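You operate a simulated robot arm through the tools that you are given. There is no shell and no other tool.

You run a simulated robot arm. Do the job below in one go: nothing can be reset, and whatever is moved stays where it is left.

Task
Put things in order on the wash bench top. At the end: the orange axle pin stands where the silver hose gland stood; the yellow coil tie is in the blue drip tray; the black strap seal stands on top of the blue can stopper; the silver hose gland from the wash bench top stands where the yellow coil tie stood; whatever was shut is shut again. Leave all else as you found it, and nothing knocked over.

It is judged by the outcome, as a careful person would: the job done as asked, and still so three seconds after it is handed in. It fails if anything else is knocked over, pushed out of place, dropped, spilled or broken. Lids that push on must go on centred and level and be pressed home; caps that screw on are set level and turned clockwise until they are tight.

Robot
A 7-joint arm with a two-finger gripper, fixed in place. Base frame: the origin is at the foot of the arm, x ahead of it, y to its left, z up; the work surface is at about z = 0. Lengths are in mm, angles in rad, forces in N, time in s.
With the tool pointing down near the work surface it reaches from about 160 to 380 mm from the base axis. Its first joint turns from -1.257 to 1.257 rad. Payload 0.6 kg.
The tool frame sits at the grasp point between the pads (the TCP): z along the fingers, y along the line on which they close. The tips reach 22 mm beyond it. The gripper opens to 92 mm; its body begins 65 mm behind the TCP.
Orientation is that of the tool frame in the base frame, as a unit quaternion [x, y, z, w]. With the fingers straight down and closing along the base's y, the tool's x points along the base's -x, its y along +y and its z along -z.

Tools
- The arm moves only by the tool drive_tool. Its argument "increments" is text: rows parted by semicolons, each of 7 numbers parted by spaces: the shift along the tool's x, y, z in cm, then the turn, a rotation vector about the tool's x, y, z in rad, then the finger opening in cm, from 0 to 9.2. In form: dx dy dz wx wy wz claw; .... A call has 1 to 20 rows; each row is the pose to reach, as a shift and turn from the pose commanded when the call began, along the tool's axes at that moment. Rows are played at 5 a second. More than 50 mm and 0.15 rad between two rows, or a gripper value outside its range, and nothing of the call is played. Where a pose cannot be reached the arm comes as near as it can. A force on the tool above 40 N (or 10 N above the force at the start of the call, whichever is more), or a blocked arm, ends the call early, and 0.2 s more pass. Each finger travels about 59.9 mm/s and halts on what it meets, pressing with about 23 N; the grip force reading is that of the motor and also rises with nothing between the fingers. The clock runs only during rows and for 0.2 s after the last one: add rows that repeat a pose to give the fingers time. It gives the time, the measured TCP pose, the force on the tool (base axes), the opening and the grip force at its end, in the units of the frame above (readings bear some noise), with the torque about the TCP (base axes, N m) and any sound that the robot's microphone picked up.
- Cameras (640 x 400 px; columns grow to the right, rows downward): "scene" is fixed at [58, -282.6, 387.3]; the picture's right is [0.70, -0.72, 0.00], its down [-0.50, -0.49, -0.72] and it looks along [0.51, 0.50, -0.70] (base axes); focal length 214 px, centre (320, 200). "wrist" rides on the gripper at [71, 19, -102] in the tool frame; the picture's right is [-0.26, 0.96, 0.00], its down [-0.75, -0.20, -0.62] and it looks along [-0.60, -0.16, 0.78] (tool axes); focal length 280 px, centre (320, 200). There is no depth. A picture from a camera that has moved, and an enlarged one, comes with that camera's place and axes in the base frame and with its lens.
- capture(camera): a new picture of that camera. No time passes.
- inspect(camera, box): a new picture of the part [left, top, right, bottom] of that camera's present view, enlarged. No time passes.
- hand_in(): hands the job in; it is judged then, once.

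Nothing tells you positions but the pictures and the camera data. Unless the task says otherwise, let go and move clear before handing in.

The tools are called after "Request:" as name(argument=value, ...) on one line, values as JSON. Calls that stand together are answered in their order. drive_tool: Moves the arm, as the interface text tells. Its arguments: {"type":"object","properties":{"increments":{"type":"string"}},"required":["increments"]} The other tools are called the same way: capture (camera) takes a picture; inspect (camera, box) takes an enlarged picture of a part of a camera's view; hand_in () hands the job in.

At the start:

```text
clock: 0.0
position: [245.6, 32.2, 241.7]
ee_rot: [0.0, 1.0, 0.0, 0.0]
contact_force: [0.3, 0.6, -0.5]
torque: [-0.02, 0.01, 0.01]
finger_gap: 92.1
grasp_force: 0.1
```

scene: 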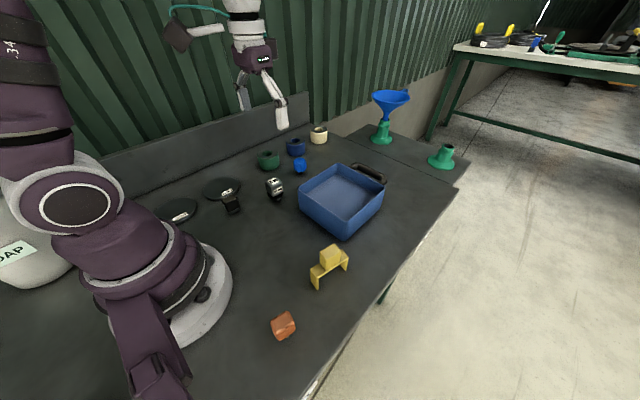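
wrist: 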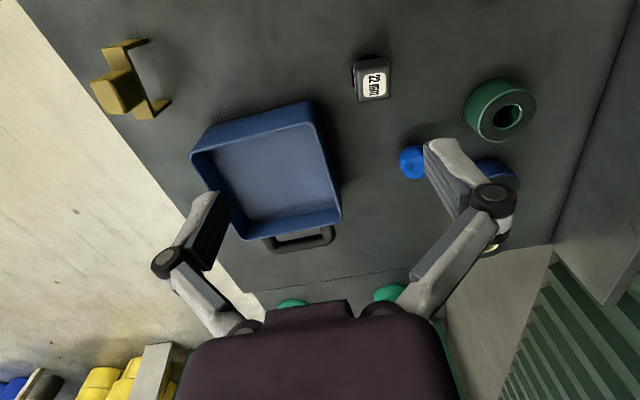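

I see a bench with a blue tray, a yellow object on or near a bracket, an orange object, and several rings and stoppers. I'll enlarge the views to identify each thing before I move anything.

Request:
inspect(camera="scene", box=[140, 110, 340, 235])

Request:
inspect(camera="scene", box=[240, 220, 400, 350])

Request:
inspect(camera="scene", box=[240, 110, 340, 210])

Request:
inspect(camera="wrist", box=[340, 40, 560, 260])

Request:
inspect(camera="wrist", box=[60, 20, 220, 140])

Request:
inspect(camera="scene", box=[340, 60, 500, 200])

```text
3.20 times, centred on (240, 172) of scene
camera zoom: at [58.0, -282.6, 387.3], right [0.7, -0.72, 0.0], down [-0.5, -0.49, -0.72], along [0.51, 0.5, -0.7], focal length 686 px, centre (576, 288)
```

zoom: 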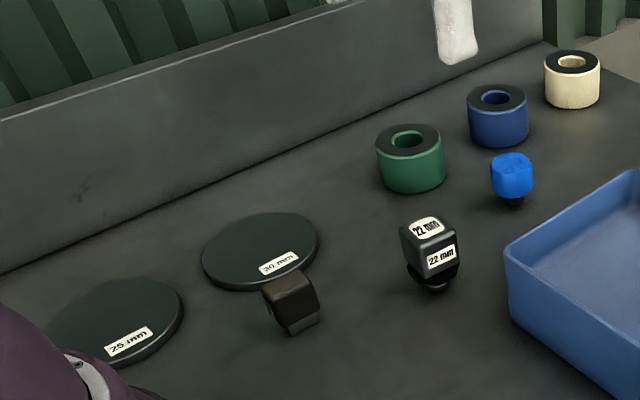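

```text
3.08 times, centred on (320, 285) of scene
camera zoom: at [58.0, -282.6, 387.3], right [0.7, -0.72, 0.0], down [-0.5, -0.49, -0.72], along [0.51, 0.5, -0.7], focal length 660 px, centre (320, -62)
```

zoom: 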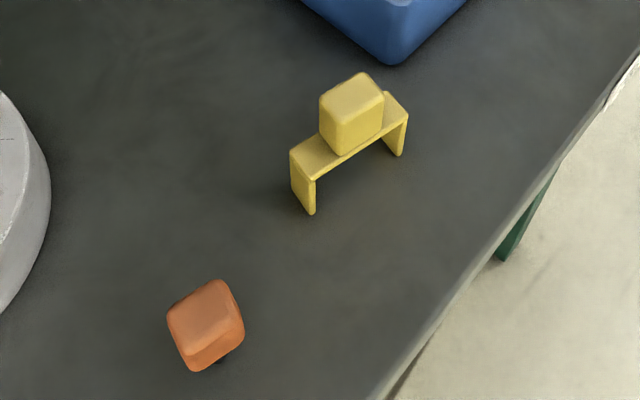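

```text
4.00 times, centred on (290, 160) of scene
camera zoom: at [58.0, -282.6, 387.3], right [0.7, -0.72, 0.0], down [-0.5, -0.49, -0.72], along [0.51, 0.5, -0.7], focal length 858 px, centre (440, 360)
```

zoom: 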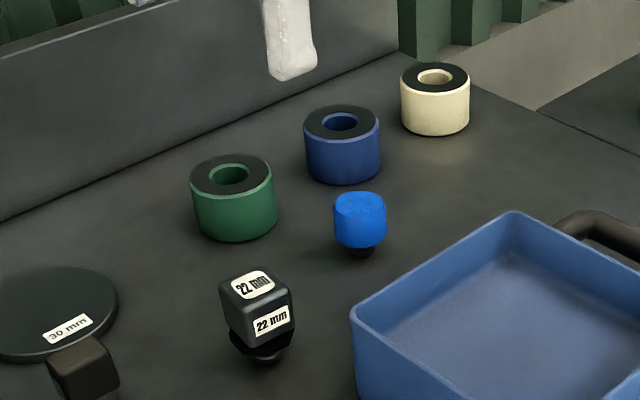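

```text
1.82 times, centred on (450, 150) of wrist
camera zoom: at [177.2, 50.1, 343.1], right [0.26, 0.96, 0.0], down [0.75, -0.2, 0.62], along [0.6, -0.16, -0.78], focal length 510 px, centre (84, 291)
```

zoom: 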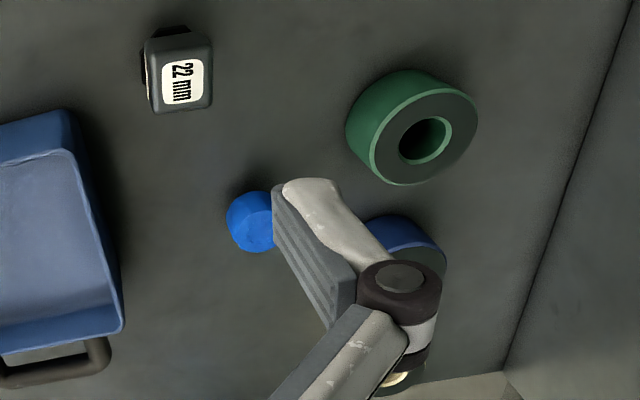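

```text
3.33 times, centred on (140, 80) of wrist
camera zoom: at [177.2, 50.1, 343.1], right [0.26, 0.96, 0.0], down [0.75, -0.2, 0.62], along [0.6, -0.16, -0.78], focal length 935 px, centre (920, 600)
```

zoom: 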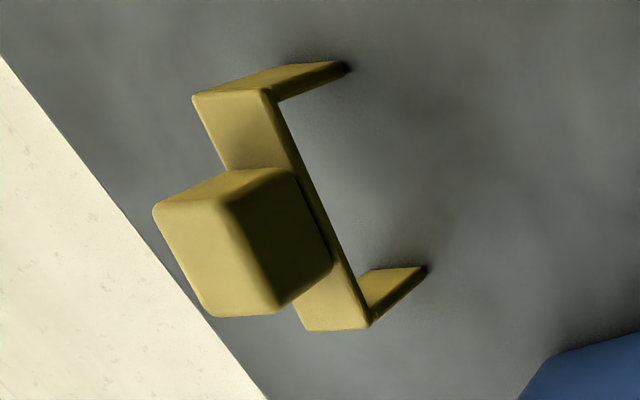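

```text
2.86 times, centred on (420, 130) of scene
camera zoom: at [58.0, -282.6, 387.3], right [0.7, -0.72, 0.0], down [-0.5, -0.49, -0.72], along [0.51, 0.5, -0.7], focal length 613 px, centre (34, 400)
```

zoom: 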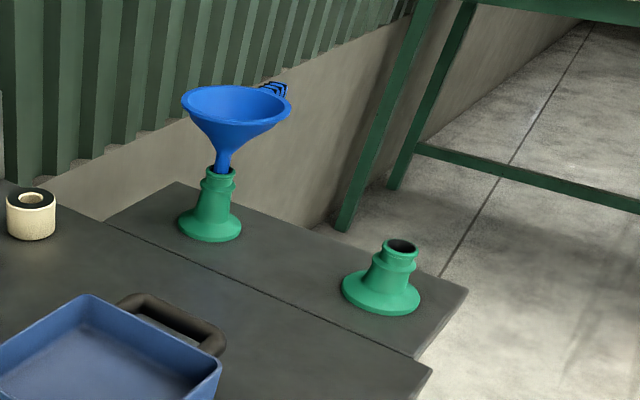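

I need closer views of each item, since several shapes are ambiguous: the yellow block on its bridge, the stems, and the flat discs.

Request:
inspect(camera="scene", box=[300, 235, 360, 295])

Request:
inspect(camera="scene", box=[260, 300, 310, 350])

Request:
inspect(camera="scene", box=[255, 165, 295, 210])

Request:
inspect(camera="scene", box=[280, 130, 330, 180])

Request:
inspect(camera="scene", box=[195, 165, 255, 225])

Request:
inspect(camera="scene", box=[145, 185, 215, 255])

Request:
inspect(camera="scene", box=[0, 150, 120, 320])

Request:
inspect(camera="scene", box=[430, 0, 640, 90])

Request:
inspect(camera="wrist", box=[0, 300, 220, 400])

```text
6.67 times, centred on (330, 265) of scene
camera zoom: at [58.0, -282.6, 387.3], right [0.7, -0.72, 0.0], down [-0.5, -0.49, -0.72], along [0.51, 0.5, -0.7], focal length 1430 px, centre (253, -233)
```

zoom: 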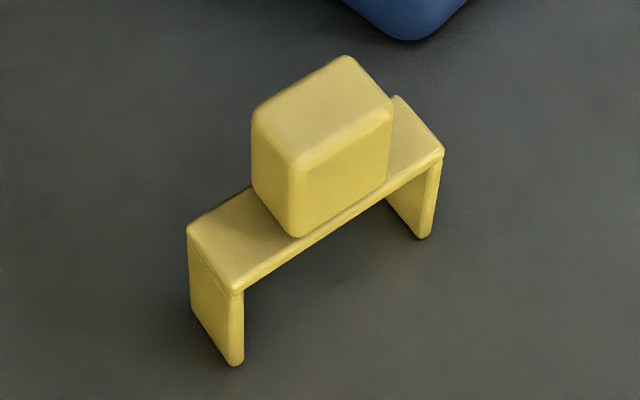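

```text
8.00 times, centred on (285, 325) of scene
camera zoom: at [58.0, -282.6, 387.3], right [0.7, -0.72, 0.0], down [-0.5, -0.49, -0.72], along [0.51, 0.5, -0.7], focal length 1716 px, centre (600, -800)
```

zoom: 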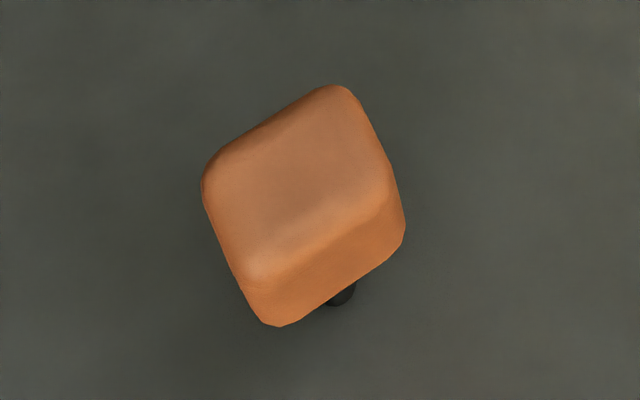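

```text
8.89 times, centred on (275, 188) of scene
camera zoom: at [58.0, -282.6, 387.3], right [0.7, -0.72, 0.0], down [-0.5, -0.49, -0.72], along [0.51, 0.5, -0.7], focal length 1906 px, centre (720, 311)
```

zoom: 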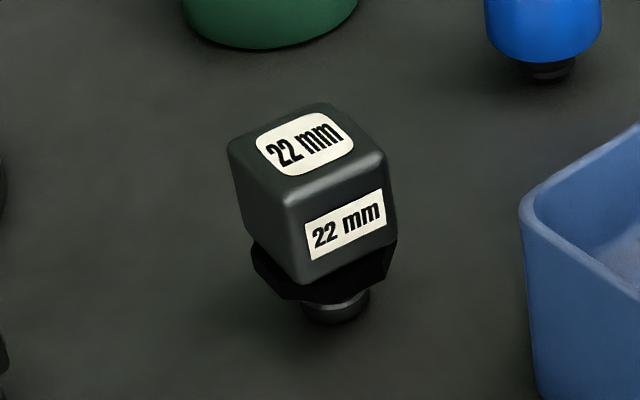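

```text
8.00 times, centred on (305, 155) of scene
camera zoom: at [58.0, -282.6, 387.3], right [0.7, -0.72, 0.0], down [-0.5, -0.49, -0.72], along [0.51, 0.5, -0.7], focal length 1716 px, centre (440, 560)
```

zoom: 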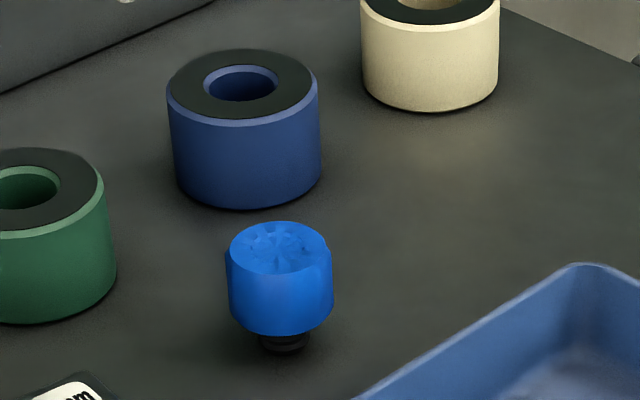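

```text
6.67 times, centred on (225, 195) of scene
camera zoom: at [58.0, -282.6, 387.3], right [0.7, -0.72, 0.0], down [-0.5, -0.49, -0.72], along [0.51, 0.5, -0.7], focal length 1430 px, centre (953, 233)
```

zoom: 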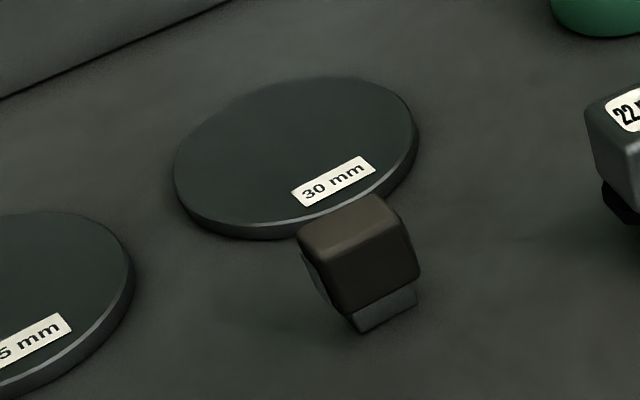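

```text
5.71 times, centred on (180, 220) of scene
camera zoom: at [58.0, -282.6, 387.3], right [0.7, -0.72, 0.0], down [-0.5, -0.49, -0.72], along [0.51, 0.5, -0.7], focal length 1226 px, centre (1120, 86)
```

zoom: 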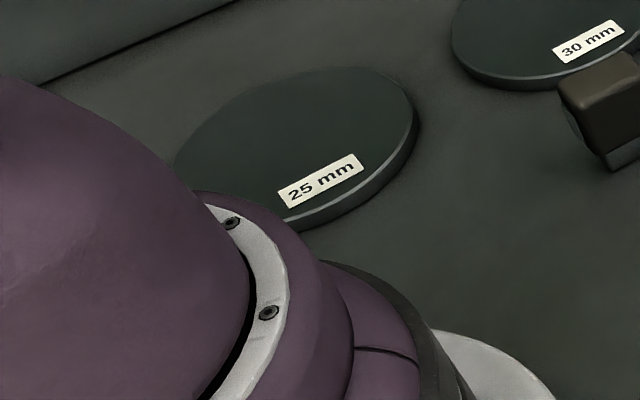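

```text
2.35 times, centred on (60, 235) of scene
camera zoom: at [58.0, -282.6, 387.3], right [0.7, -0.72, 0.0], down [-0.5, -0.49, -0.72], along [0.51, 0.5, -0.7], focal length 505 px, centre (932, 118)
```

zoom: 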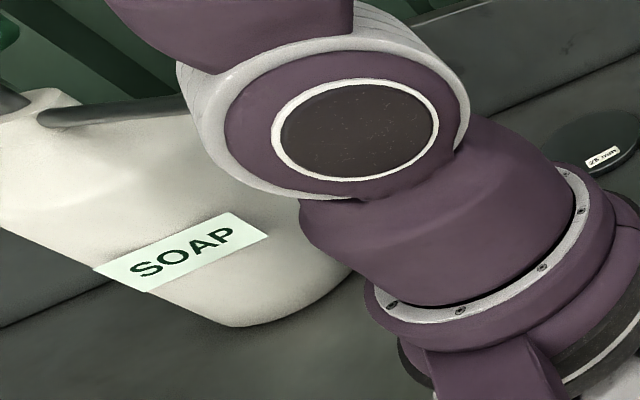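

```text
3.05 times, centred on (535, 45) of scene
camera zoom: at [58.0, -282.6, 387.3], right [0.7, -0.72, 0.0], down [-0.5, -0.49, -0.72], along [0.51, 0.5, -0.7], focal length 654 px, centre (-335, 672)
```

zoom: 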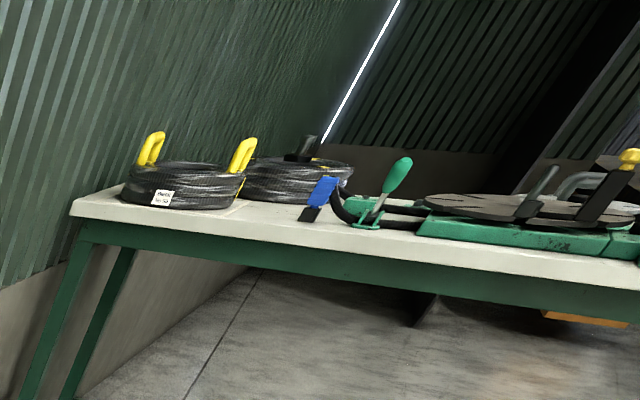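

```text
2.91 times, centred on (110, 350) of wrist
camera zoom: at [177.2, 50.1, 343.1], right [0.26, 0.96, 0.0], down [0.75, -0.2, 0.62], along [0.6, -0.16, -0.78], focal length 816 px, centre (931, -236)
```

zoom: 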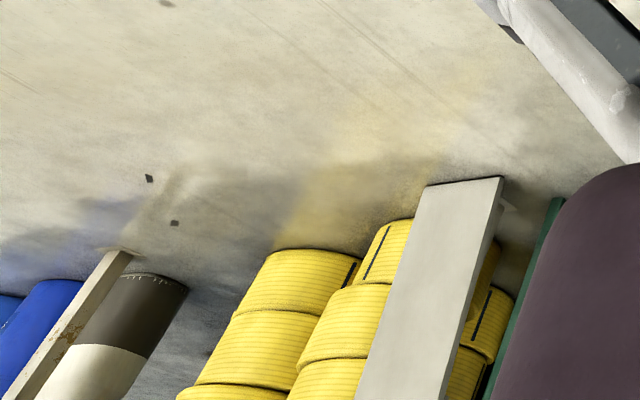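

The bench items look like this:
- **Gland:** the part labelled "22 mm", with a hex flange and stem, near (264, 77).
- **Black strap seal:** next to the 30 mm disc, near (153, 112).
- **Blue stopper:** bright blue, near (383, 115).
- **Yellow tie:** on two legs, near (203, -168).
- **Orange pin:** near (88, -182).

Next I'll move the wrist camera to get precise views.

Request:
drive_tool(increments="2.5 2.6 0.7 0 0 0 9.2; 5 5.2 1.4 0 0 0 9.2; 7.56 7.78 2.17 0 0 0 9.2; 7.56 7.78 2.17 0 0 0 9.2")

Request:
capture(camera="wrist")

Request:
capture(camera="scene")

```text
clock: 1.0
position: [171.1, 104.7, 222.7]
ee_rot: [0.0, 1.0, 0.001, 0.0]
contact_force: [-0.3, 0.1, 0.0]
torque: [0.0, 0.01, -0.03]
finger_gap: 91.9
grasp_force: 0.1
```

```text
taken
camera wrist: at [102.1, 123.5, 322.9], right [0.26, 0.96, 0.0], down [0.75, -0.2, 0.63], along [0.6, -0.16, -0.78], focal length 280 px, centre (320, 200)
```

wrist: 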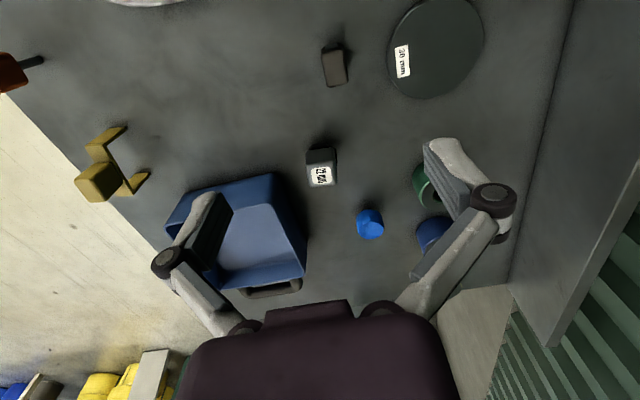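

```text
taken
```

scene: 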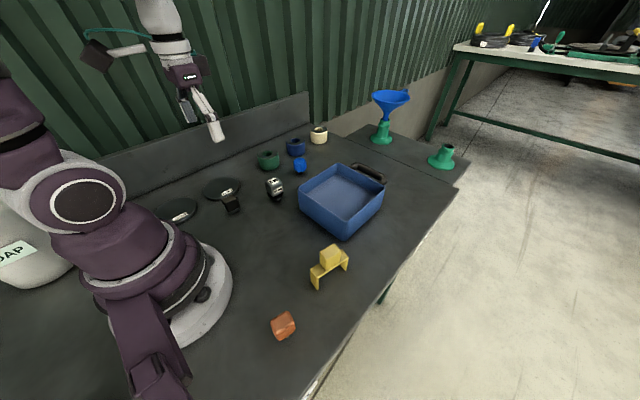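

From here I can see the black strap seal, gland and stopper, plus the orange pin with its thin stem at the left edge. I'll zoom in on each.

Request:
inspect(camera="wrist", box=[300, 20, 380, 100])

Request:
inspect(camera="wrist", box=[280, 130, 360, 210])

Request:
inspect(camera="wrist", box=[330, 190, 410, 260])

Request:
inspect(camera="wrist", box=[0, 30, 80, 110])

Request:
inspect(camera="wrist", box=[60, 110, 180, 220])

Request:
inspect(camera="wrist", box=[380, 0, 500, 110])

Request:
inspect(camera="scene", box=[140, 110, 340, 235])

```text
5.00 times, centred on (340, 60) of wrist
camera zoom: at [102.1, 123.5, 322.9], right [0.26, 0.96, 0.0], down [0.75, -0.2, 0.63], along [0.6, -0.16, -0.78], focal length 1402 px, centre (220, 900)
```

zoom: 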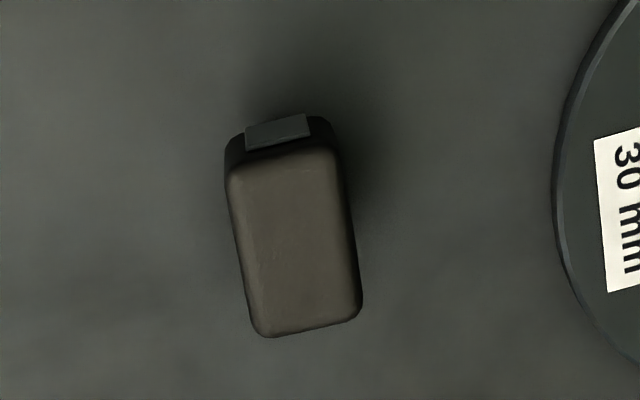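

```text
5.00 times, centred on (320, 170) of wrist
camera zoom: at [102.1, 123.5, 322.9], right [0.26, 0.96, 0.0], down [0.75, -0.2, 0.63], along [0.6, -0.16, -0.78], focal length 1402 px, centre (320, 350)
```

zoom: 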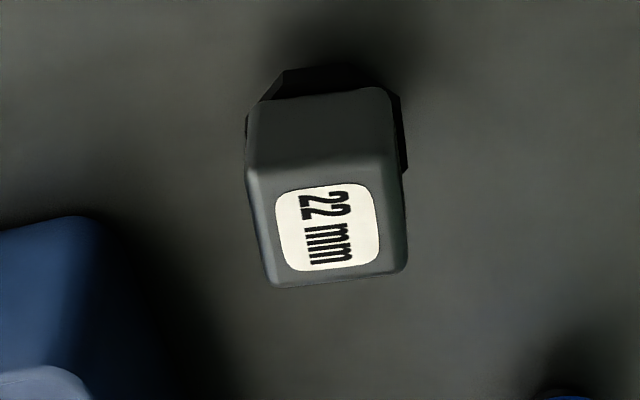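

```text
5.71 times, centred on (370, 225) of wrist
camera zoom: at [102.1, 123.5, 322.9], right [0.26, 0.96, 0.0], down [0.75, -0.2, 0.63], along [0.6, -0.16, -0.78], focal length 1602 px, centre (34, 57)
```

zoom: 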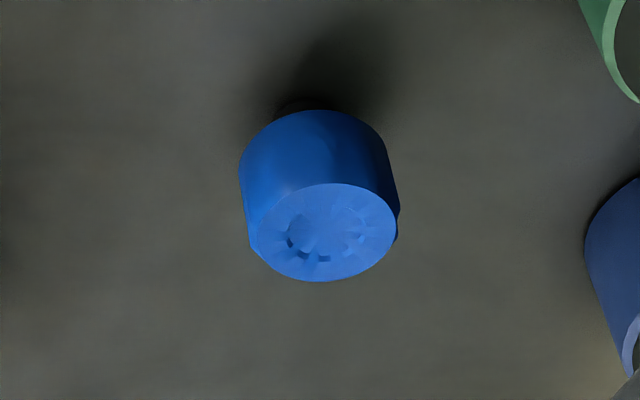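

```text
5.00 times, centred on (40, 70) of wrist
camera zoom: at [102.1, 123.5, 322.9], right [0.26, 0.96, 0.0], down [0.75, -0.2, 0.63], along [0.6, -0.16, -0.78], focal length 1402 px, centre (1720, 850)
```

zoom: 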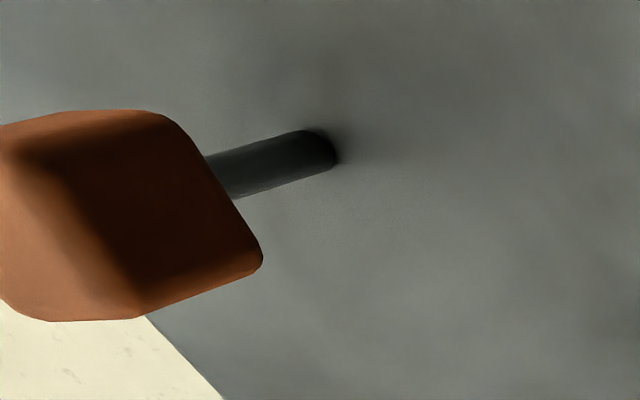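

```text
3.64 times, centred on (120, 165) of wrist
camera zoom: at [102.1, 123.5, 322.9], right [0.26, 0.96, 0.0], down [0.75, -0.2, 0.63], along [0.6, -0.16, -0.78], focal length 1020 px, centre (1047, 327)
```

zoom: 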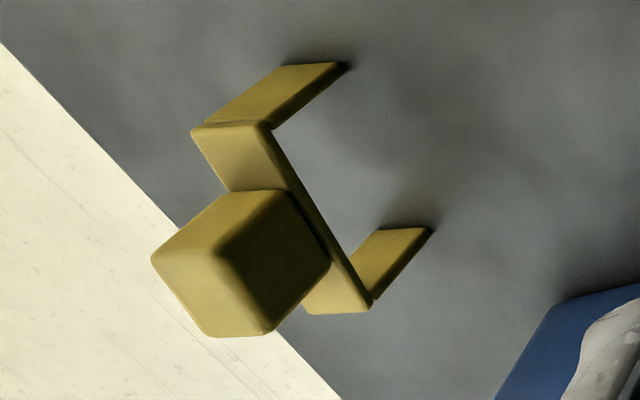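

```text
3.64 times, centred on (440, 55) of wrist
camera zoom: at [102.1, 123.5, 322.9], right [0.26, 0.96, 0.0], down [0.75, -0.2, 0.63], along [0.6, -0.16, -0.78], focal length 1020 px, centre (-116, 727)
```

zoom: 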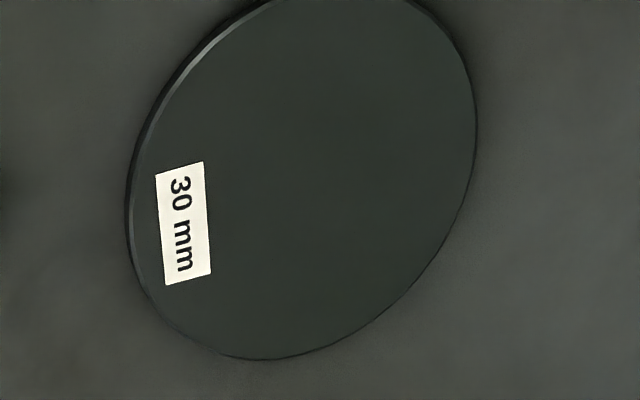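

```text
3.20 times, centred on (240, 172) of scene
camera zoom: at [57.9, -282.6, 387.3], right [0.7, -0.72, 0.0], down [-0.5, -0.49, -0.72], along [0.51, 0.5, -0.7], focal length 686 px, centre (576, 288)
```

zoom: 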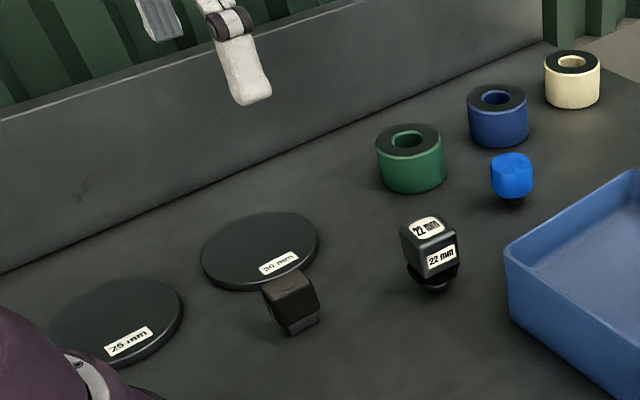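

Everything is now identified. The yellow tie's legs stand around (172–236, -145 to -178), so its centre is near (206, -161), turned about -11.5°. I'll hover above it first to refine that.

Request:
drive_tool(increments="-0.5 -3.8 0.3 0 0 0.03 9.2; -1 -7.7 0.6 0 0 0.06 9.2; -1.5 -11.6 0.9 0 0 0.09 9.2; -2 -15.5 1.2 0 0 0.12 9.2; -2.5 -19.4 1.5 0 0 0.15 9.2; -3 -23.3 1.8 0 0 0.18 9.2; -3.6 -27.1 2.0 0 0 0.2 9.2; -3.6 -27.1 2.0 0 0 0.2 9.2; -3.6 -27.1 2.0 0 0 0.2 9.2")

Request:
capture(camera="wrist")

Request:
inspect(camera="wrist", box=[240, 40, 400, 180])

```text
clock: 3.0
position: [206.8, -159.4, 202.2]
ee_rot: [0.1, 0.995, 0.0, 0.0]
contact_force: [-0.9, -0.6, 0.1]
torque: [-0.03, 0.03, 0.0]
finger_gap: 92.0
grasp_force: 0.1
```

```text
taken
camera wrist: at [143.2, -127.2, 303.0], right [0.45, 0.89, 0.0], down [0.7, -0.35, 0.63], along [0.56, -0.28, -0.78], focal length 280 px, centre (320, 200)
```

wrist: 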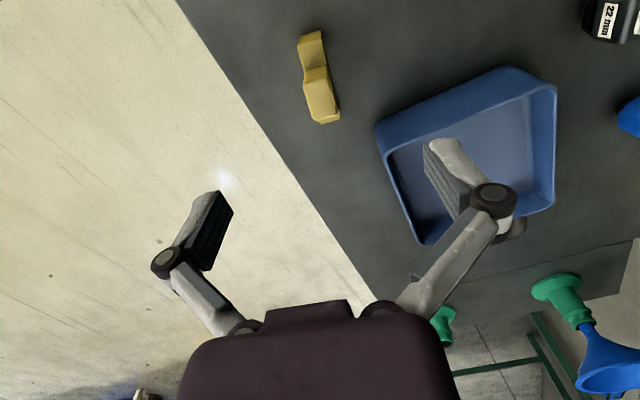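

```text
2.86 times, centred on (320, 110) of wrist
camera zoom: at [143.2, -127.2, 303.0], right [0.45, 0.89, 0.0], down [0.7, -0.35, 0.63], along [0.56, -0.28, -0.78], focal length 801 px, centre (320, 457)
```

zoom: 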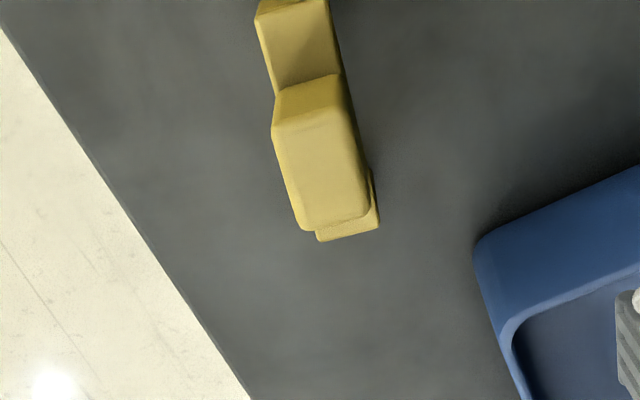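

The yellow block is almost directly under the tool and its edges line up with the tool axes. It measures about 28 x 20 mm, with its top near z = 82. I'll correct the small offset, come down partway and check the heights again.

Request:
drive_tool(increments="-0.3 0.07 3.0 0 0 0 9.2; -0.3 0.07 6.0 0 0 0 9.2; -0.3 0.07 8.0 0 0 0 9.2; -0.3 0.07 8.0 0 0 0 9.2")

Request:
capture(camera="wrist")

Request:
inspect(camera="scene", box=[280, 180, 400, 300])

```text
clock: 4.0
position: [209.9, -158.6, 119.2]
ee_rot: [0.1, 0.995, 0.0, 0.0]
contact_force: [0.7, 0.3, 0.5]
torque: [0.0, 0.0, 0.02]
finger_gap: 92.2
grasp_force: 0.0
```

```text
taken
camera wrist: at [146.3, -127.3, 219.7], right [0.45, 0.89, 0.0], down [0.7, -0.35, 0.63], along [0.56, -0.28, -0.78], focal length 280 px, centre (320, 200)
```

wrist: 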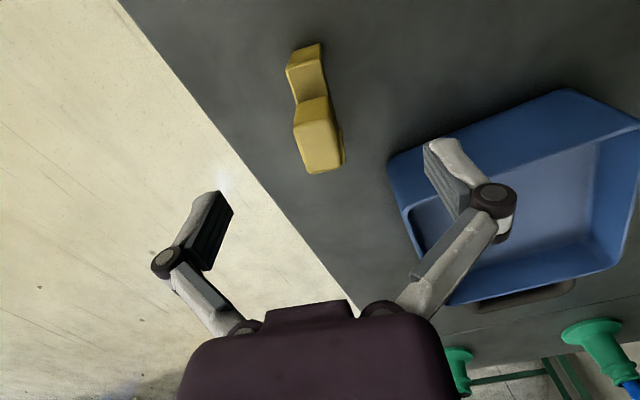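

```text
3.33 times, centred on (340, 240) of scene
camera zoom: at [58.0, -282.6, 387.3], right [0.7, -0.72, 0.0], down [-0.5, -0.49, -0.72], along [0.51, 0.5, -0.7], focal length 715 px, centre (253, 67)
```

zoom: 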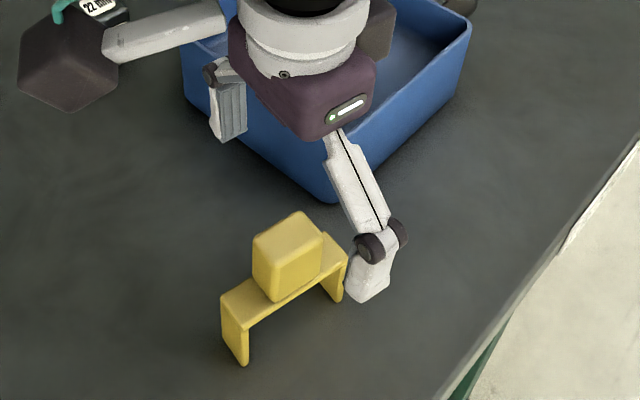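

Request:
inspect(camera="wrist", box=[250, 30, 390, 190])

```text
2.50 times, centred on (320, 110) of wrist
camera zoom: at [146.3, -127.3, 219.7], right [0.45, 0.89, 0.0], down [0.7, -0.35, 0.63], along [0.56, -0.28, -0.78], focal length 701 px, centre (320, 425)
```

zoom: 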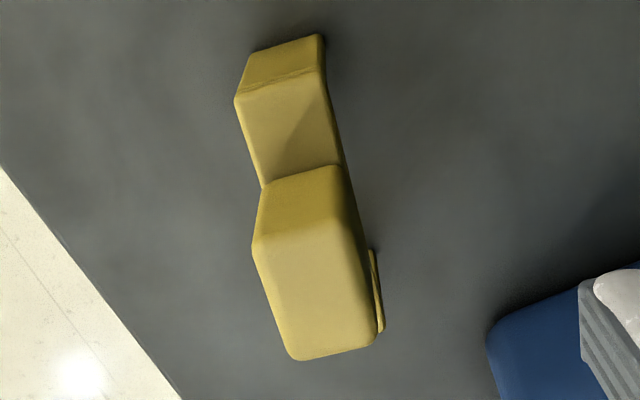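

The block's top centre is at tool (0, -0.6) with its top at about z = 82, so it's centred. I'll go down to about z = 68, close on the block and lift a little to see whether the whole piece comes up together.

Request:
drive_tool(increments="0 0 2.5 0 0 0 9.2; 0 0 5.0 0 0 0 9.2; 0 0 5.2 0 0 0 9.2; 0 0 5.2 0 0 0 6; 0 0 5.2 0 0 0 3; 0 0 5.2 0 0 0 1.2; 0 0 5.2 0 0 0 1.2; 0 0 5.2 0 0 0 1.2")

Request:
inspect(camera="scene", box=[280, 200, 380, 300])

Request:
capture(camera="wrist")

```text
clock: 5.8
position: [207.5, -162.2, 68.5]
ee_rot: [0.101, 0.995, 0.0, 0.0]
contact_force: [0.1, 1.2, 10.0]
torque: [0.04, 0.0, 0.06]
finger_gap: 21.1
grasp_force: 22.9
```

```text
4.00 times, centred on (330, 250) of scene
camera zoom: at [57.9, -282.6, 387.3], right [0.7, -0.72, 0.0], down [-0.5, -0.49, -0.72], along [0.51, 0.5, -0.7], focal length 858 px, centre (280, 0)
```

zoom: 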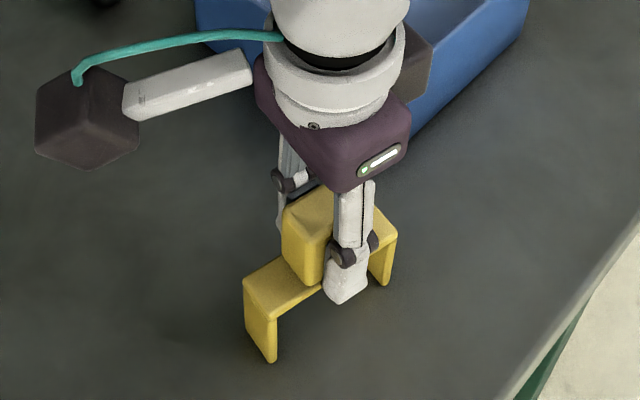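

```text
taken
camera wrist: at [144.4, -129.5, 168.7], right [0.45, 0.89, 0.0], down [0.7, -0.35, 0.63], along [0.56, -0.28, -0.78], focal length 280 px, centre (320, 200)
```

wrist: 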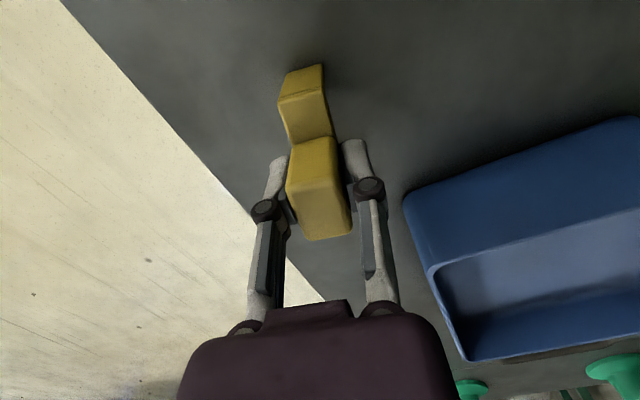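

The grip reads 21 mm wide and firm. I'll lift a little and check whether the bridge comes up with the block.

Request:
drive_tool(increments="0 0 -1.0 0 0 0 1.2; 0 0 -2.0 0 0 0 1.2; 0 0 -3.0 0 0 0 1.2; 0 0 -3.0 0 0 0 1.2")

Request:
inspect(camera="scene", box=[280, 190, 400, 310])

Request:
capture(camera="wrist")

```text
clock: 6.8
position: [211.6, -163.3, 98.6]
ee_rot: [0.1, 0.995, -0.001, 0.0]
contact_force: [0.4, 0.1, -0.3]
torque: [-0.01, 0.03, -0.02]
finger_gap: 21.1
grasp_force: 22.7
```

```text
3.33 times, centred on (340, 250) of scene
camera zoom: at [58.0, -282.6, 387.3], right [0.7, -0.72, 0.0], down [-0.5, -0.49, -0.72], along [0.51, 0.5, -0.7], focal length 715 px, centre (253, 33)
```

zoom: 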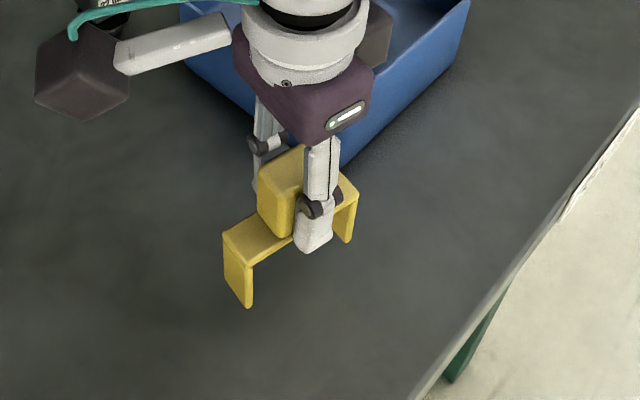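

```text
taken
camera wrist: at [146.0, -129.4, 199.6], right [0.45, 0.89, 0.0], down [0.7, -0.35, 0.62], along [0.56, -0.28, -0.78], focal length 280 px, centre (320, 200)
```

wrist: 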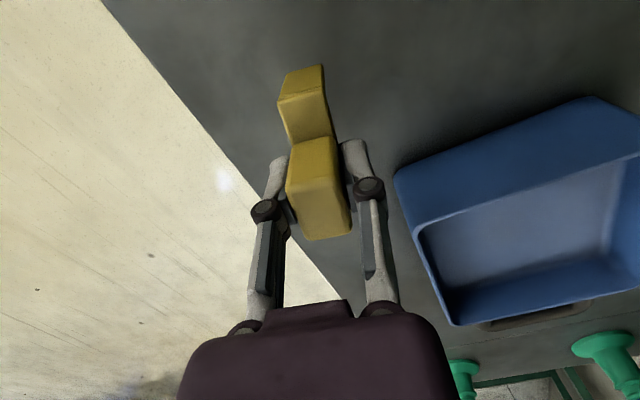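

The bridge and block are one rigid piece, so this is the tie. I'll raise it well above the tray rim, since the walls look about 65 mm high, and measure the tray from there.

Request:
drive_tool(increments="0 0 -3.0 0 0 0 1.2; 0 0 -6.0 0 0 0 1.2; 0 0 -9.2 0 0 0 1.2; 0 0 -9.2 0 0 0 1.2")

Request:
capture(camera="wrist")

Request:
inspect(camera="scene", box=[270, 130, 430, 270])

```text
clock: 7.8
position: [211.4, -164.9, 190.8]
ee_rot: [0.1, 0.995, 0.0, 0.0]
contact_force: [0.3, -0.7, -1.3]
torque: [-0.03, 0.0, -0.03]
finger_gap: 21.1
grasp_force: 22.8
```

```text
taken
camera wrist: at [147.1, -132.4, 292.0], right [0.45, 0.89, 0.0], down [0.7, -0.35, 0.62], along [0.56, -0.28, -0.78], focal length 280 px, centre (320, 200)
```

wrist: 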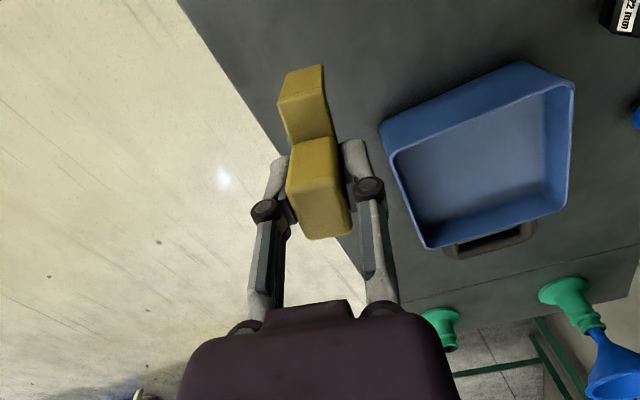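

```text
2.86 times, centred on (350, 200) of scene
camera zoom: at [58.0, -282.6, 387.3], right [0.7, -0.72, 0.0], down [-0.5, -0.49, -0.72], along [0.51, 0.5, -0.7], focal length 613 px, centre (234, 200)
```

zoom: 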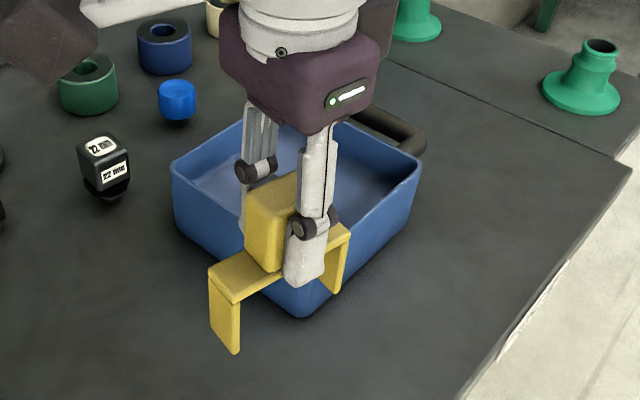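

From both cameras the tray spans x ≈ 288–427 and y ≈ -130 to 9, with the rim at z ≈ 67. I'll carry the tie over to about (345, -62) at a safe height.

Request:
drive_tool(increments="-2.2 2.5 0 0 0 0 1.2; -4.4 5.0 0 0 0 0 1.2; -6.6 7.6 0 0 0 0 1.2; -8.8 10.1 0 0 0 0 1.2; -11.0 12.6 0 0 0 0 1.2; -11.0 12.6 0 0 0 0 1.2; -11.0 12.6 0 0 0 0 1.2")

Request:
capture(camera="wrist")

Request:
capture(camera="scene")

```text
clock: 9.4
position: [342.6, -60.8, 188.0]
ee_rot: [0.1, 0.995, 0.0, 0.0]
contact_force: [-0.9, -0.4, -0.9]
torque: [-0.01, 0.02, 0.02]
finger_gap: 21.2
grasp_force: 22.9
```

```text
taken
camera wrist: at [278.5, -27.1, 290.4], right [0.45, 0.89, 0.0], down [0.7, -0.35, 0.62], along [0.56, -0.28, -0.78], focal length 280 px, centre (320, 200)
```

wrist: 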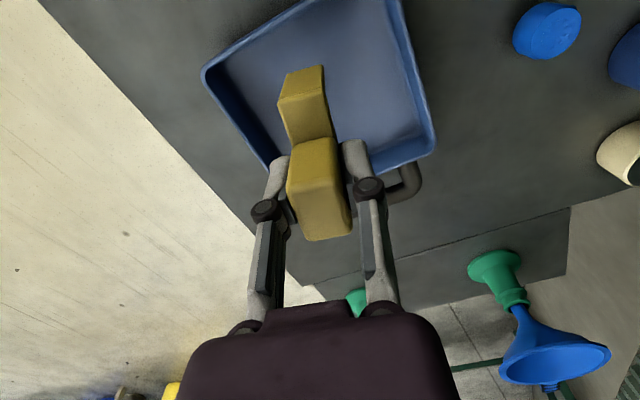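

```text
taken
```

scene: 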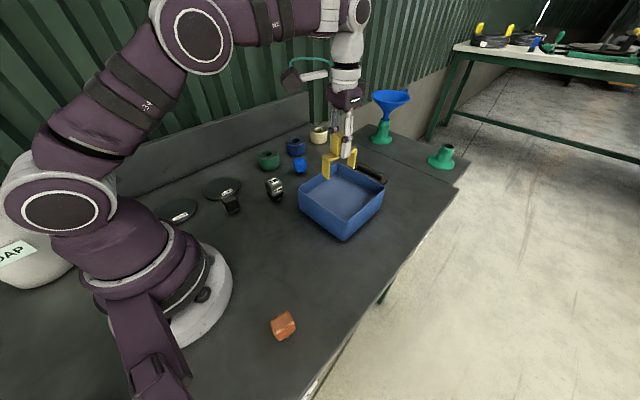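

The tie is centred over the tray interior, and the rim corners check out at (290, -130) and (422, 11). I'll lower it to just above the floor and then ease it down.

Request:
drive_tool(increments="0 0 3.0 0 0 0 1.2; 0 0 6.0 0 0 0 1.2; 0 0 9.0 0 0 0 1.2; 0 0 11.0 0 0 0 1.2; 0 0 11.0 0 0 0 1.2")

Request:
inspect(camera="scene", box=[270, 120, 410, 250])

```text
clock: 10.3
position: [343.5, -58.2, 103.0]
ee_rot: [0.099, 0.995, 0.0, 0.003]
contact_force: [-4.8, 1.2, 19.5]
torque: [0.07, 0.17, 0.0]
finger_gap: 21.3
grasp_force: 23.2
stopped in row 4: the force on the tool passed its limit at 120 N (the readings are from after the stop); the commanded pose is now the measured one
```

```text
3.08 times, centred on (340, 185) of scene
camera zoom: at [57.9, -282.6, 387.3], right [0.7, -0.72, 0.0], down [-0.5, -0.49, -0.72], along [0.51, 0.5, -0.7], focal length 660 px, centre (258, 246)
```

zoom: 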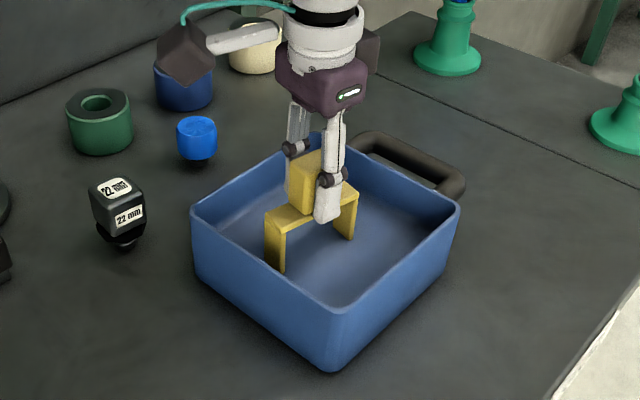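

The legs touched down sooner than I expected. The tray floor sits at about z = 33, higher than assumed, and the tray hasn't moved. The tie is standing on the floor, so I'll ease the pressure, open slightly and check.

Request:
drive_tool(increments="0 0 -0.1 0 0 0 1.5; 0 0 -0.1 0 0 0 1.5; 0 0 -0.1 0 0 0 1.5")

Request:
inspect(camera="wrist", box=[160, 0, 480, 200])

Request:
inspect(camera="scene", box=[300, 140, 380, 220])

```text
clock: 11.1
position: [344.3, -58.1, 102.1]
ee_rot: [0.101, 0.995, 0.0, 0.001]
contact_force: [1.3, -0.8, 3.4]
torque: [-0.02, -0.15, -0.05]
finger_gap: 21.2
grasp_force: 22.4
```

```text
2.00 times, centred on (320, 100) of wrist
camera zoom: at [279.4, -25.2, 203.3], right [0.45, 0.89, 0.0], down [0.69, -0.35, 0.63], along [0.56, -0.28, -0.78], focal length 561 px, centre (320, 400)
```

zoom: 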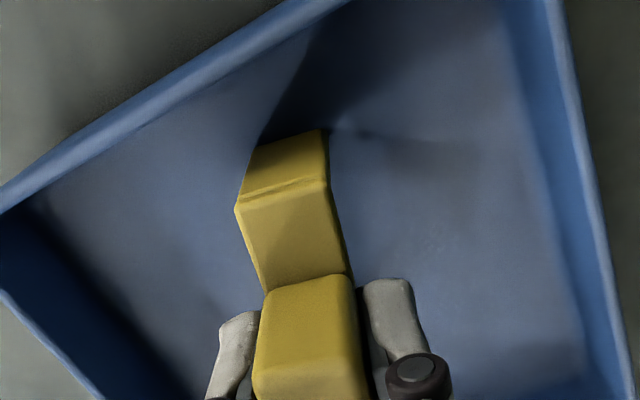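

```text
5.00 times, centred on (340, 180) of scene
camera zoom: at [57.9, -282.6, 387.3], right [0.7, -0.72, 0.0], down [-0.5, -0.49, -0.72], along [0.51, 0.5, -0.7], focal length 1072 px, centre (220, 300)
```

zoom: 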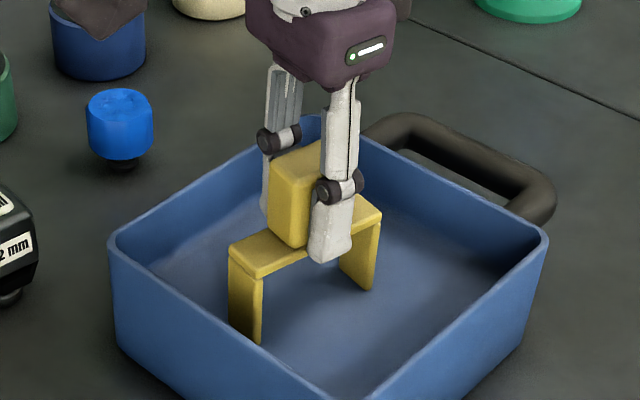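

Both legs are on the floor and the tie is upright. I'll open the fingers and rise straight up.

Request:
drive_tool(increments="0 0 0 0 0 0 2.4; 0 0 0 0 0 0 3.2; 0 0 0 0 0 0 4.5; 0 0 0 0 0 0 4.5")

Request:
inspect(camera="scene", box=[300, 140, 380, 220])

```text
clock: 12.1
position: [344.0, -57.2, 101.7]
ee_rot: [0.1, 0.995, 0.0, 0.002]
contact_force: [-0.3, 0.3, 0.1]
torque: [-0.02, 0.02, -0.01]
finger_gap: 45.5
grasp_force: 0.1
```

```text
5.00 times, centred on (340, 180) of scene
camera zoom: at [58.0, -282.6, 387.3], right [0.7, -0.72, 0.0], down [-0.5, -0.49, -0.72], along [0.51, 0.5, -0.7], focal length 1072 px, centre (220, 300)
```

zoom: 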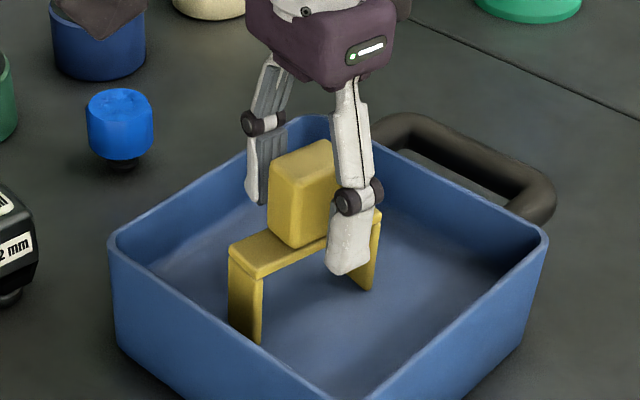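

The tie stands by itself in the tray. I'll rise, then move over the gland at about (271, 80), which is turned about -7°.

Request:
drive_tool(increments="0 0 -2 0 0 0 4.5; 0 0 -5 0 0 0 4.5; 0 0 -8 0 0 0 5; 0 0 -10 0 0 0 6; 2.5 3.0 -10 0 0 -0.02 7; 5 6.0 -10 0 0 -0.04 8; 7.5 9.0 -10 0 0 -0.06 9; 10.0 12.1 -10 0 0 -0.075 9.2; 10.0 12.1 -10 0 0 -0.075 9.2; 10.0 12.1 -10 0 0 -0.075 9.2")

Request:
capture(camera="wrist")

Request:
inspect(camera="wrist", box=[260, 40, 380, 160])

Request:
capture(camera="scene")

```text
clock: 14.3
position: [264.9, 77.6, 199.8]
ee_rot: [0.062, 0.998, -0.001, 0.002]
contact_force: [0.2, -0.1, -0.1]
torque: [-0.05, 0.0, -0.02]
finger_gap: 91.8
grasp_force: 0.0
```

```text
taken
camera wrist: at [198.6, 105.5, 301.1], right [0.38, 0.92, 0.0], down [0.72, -0.3, 0.63], along [0.58, -0.24, -0.78], focal length 280 px, centre (320, 200)
```

wrist: 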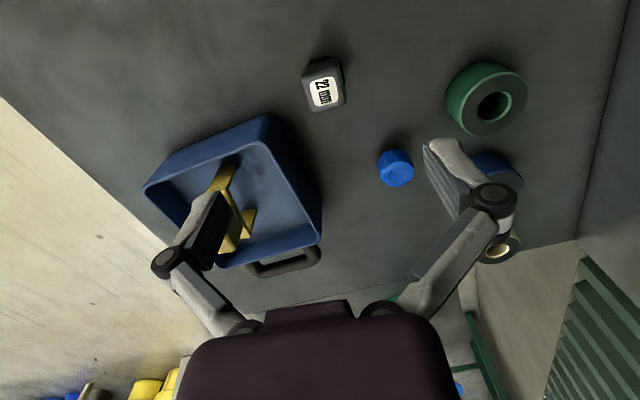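

```text
3.33 times, centred on (320, 100) of wrist
camera zoom: at [198.6, 105.5, 301.1], right [0.38, 0.92, 0.0], down [0.72, -0.3, 0.63], along [0.58, -0.24, -0.78], focal length 935 px, centre (320, 533)
```

zoom: 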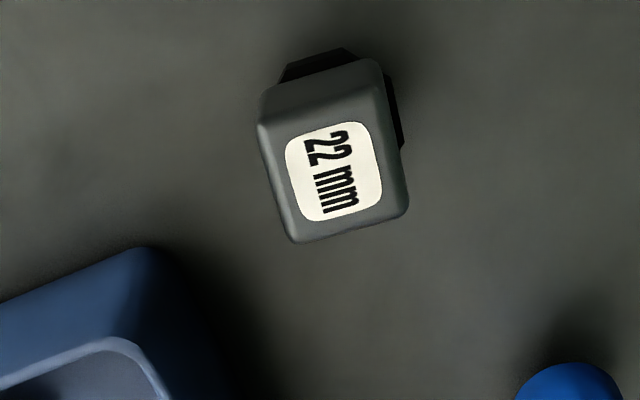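

```text
taken
```

scene: 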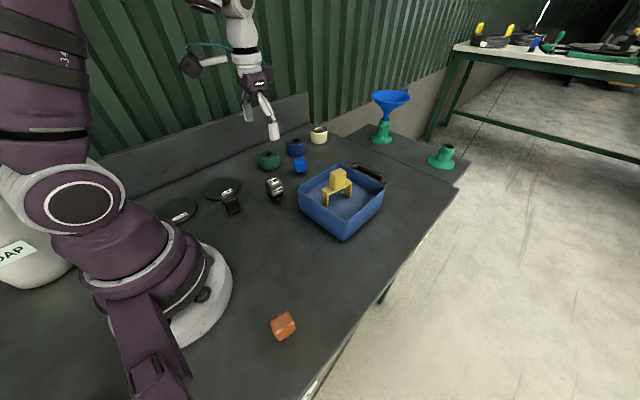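

The gland's head is aligned with the tool, with its centre at tool (-3.3, +2.9). I'll correct that and descend partway to measure where its flange starts.

Request:
drive_tool(increments="-0.33 0.29 3.0 0 0 0 9.2; -0.33 0.29 6.0 0 0 0 9.2; -0.33 0.29 9.0 0 0 0 9.2; -0.33 0.29 9.0 0 0 0 9.2; -0.33 0.29 9.0 0 0 0 9.2")

Request:
inspect(camera="wrist", box=[240, 60, 400, 200])

Request:
inspect(camera="scene", box=[250, 160, 300, 210])

```text
clock: 15.5
position: [271.1, 81.3, 111.8]
ee_rot: [0.063, 0.998, 0.0, 0.001]
contact_force: [-0.1, -0.1, -0.5]
torque: [-0.03, 0.02, -0.01]
finger_gap: 91.9
grasp_force: 0.1
```

```text
2.86 times, centred on (320, 130) of wrist
camera zoom: at [204.7, 107.8, 212.3], right [0.38, 0.92, 0.0], down [0.72, -0.3, 0.63], along [0.58, -0.24, -0.78], focal length 801 px, centre (320, 400)
```

zoom: 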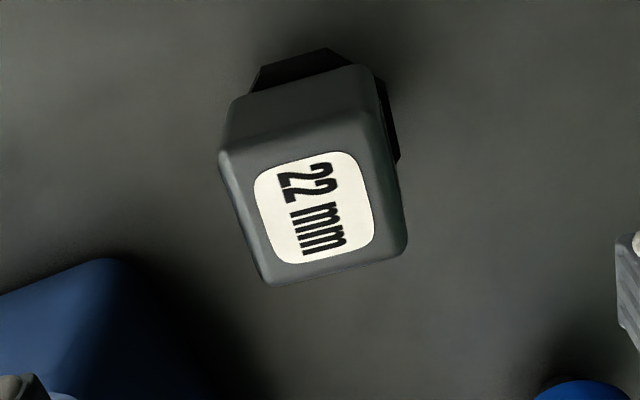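

```text
8.00 times, centred on (275, 185) of scene
camera zoom: at [58.0, -282.6, 387.3], right [0.7, -0.72, 0.0], down [-0.5, -0.49, -0.72], along [0.51, 0.5, -0.7], focal length 1716 px, centre (680, 320)
```

zoom: 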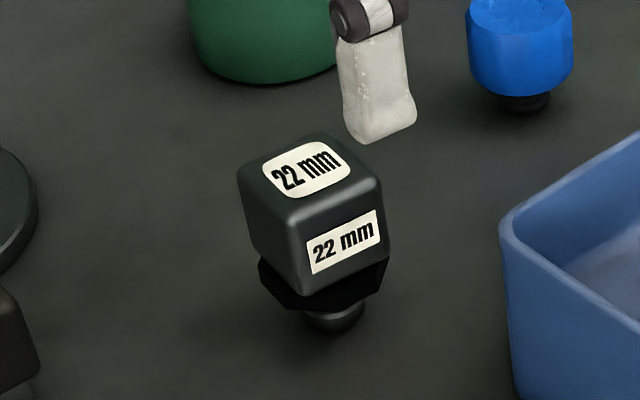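

The gland centre is at (270.3, 80.3), confirmed from two heights. Its head spans z ≈ 24–57 with the flange below that. I'll grip the head at z ≈ 51, keeping the tips above the flange.

Request:
drive_tool(increments="0.25 0 2.0 0 0 0 9.2; 0.25 0 4.0 0 0 0 9.2; 0.25 0 5.5 0 0 0 9.2; 0.25 0 5.9 0 0 0 9.2; 0.25 0 5.9 0 0 0 9.2")

Request:
capture(camera="wrist")

Request:
inspect(camera="scene", box=[240, 150, 310, 220])

```text
clock: 16.7
position: [270.9, 82.4, 52.1]
ee_rot: [0.063, 0.998, 0.0, 0.002]
contact_force: [0.8, -0.2, 0.3]
torque: [-0.01, 0.02, 0.01]
finger_gap: 91.7
grasp_force: 0.0
```

```text
taken
camera wrist: at [204.6, 109.3, 154.0], right [0.38, 0.92, 0.0], down [0.72, -0.3, 0.63], along [0.58, -0.24, -0.78], focal length 280 px, centre (320, 200)
```

wrist: 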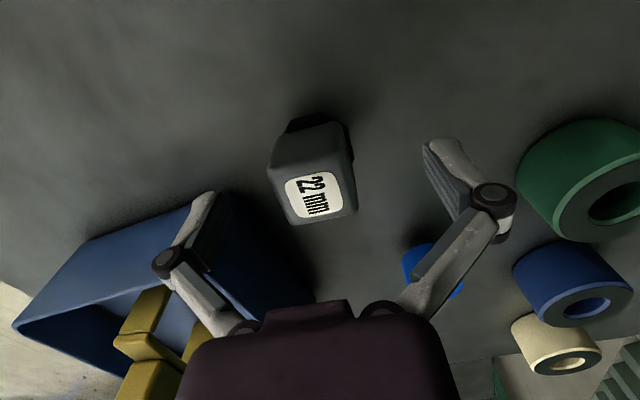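

```text
5.71 times, centred on (275, 185) of scene
camera zoom: at [58.0, -282.6, 387.3], right [0.7, -0.72, 0.0], down [-0.5, -0.49, -0.72], along [0.51, 0.5, -0.7], focal length 1226 px, centre (577, 286)
```

zoom: 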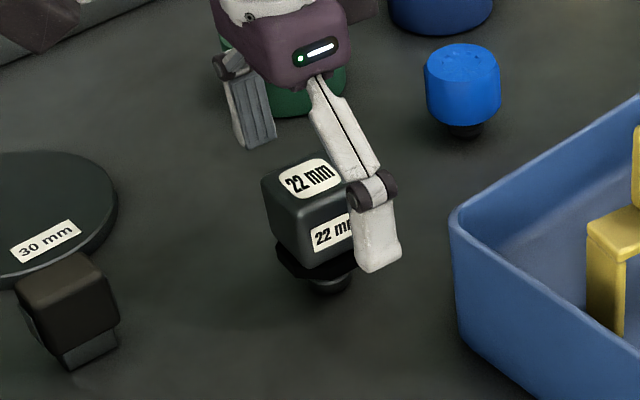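

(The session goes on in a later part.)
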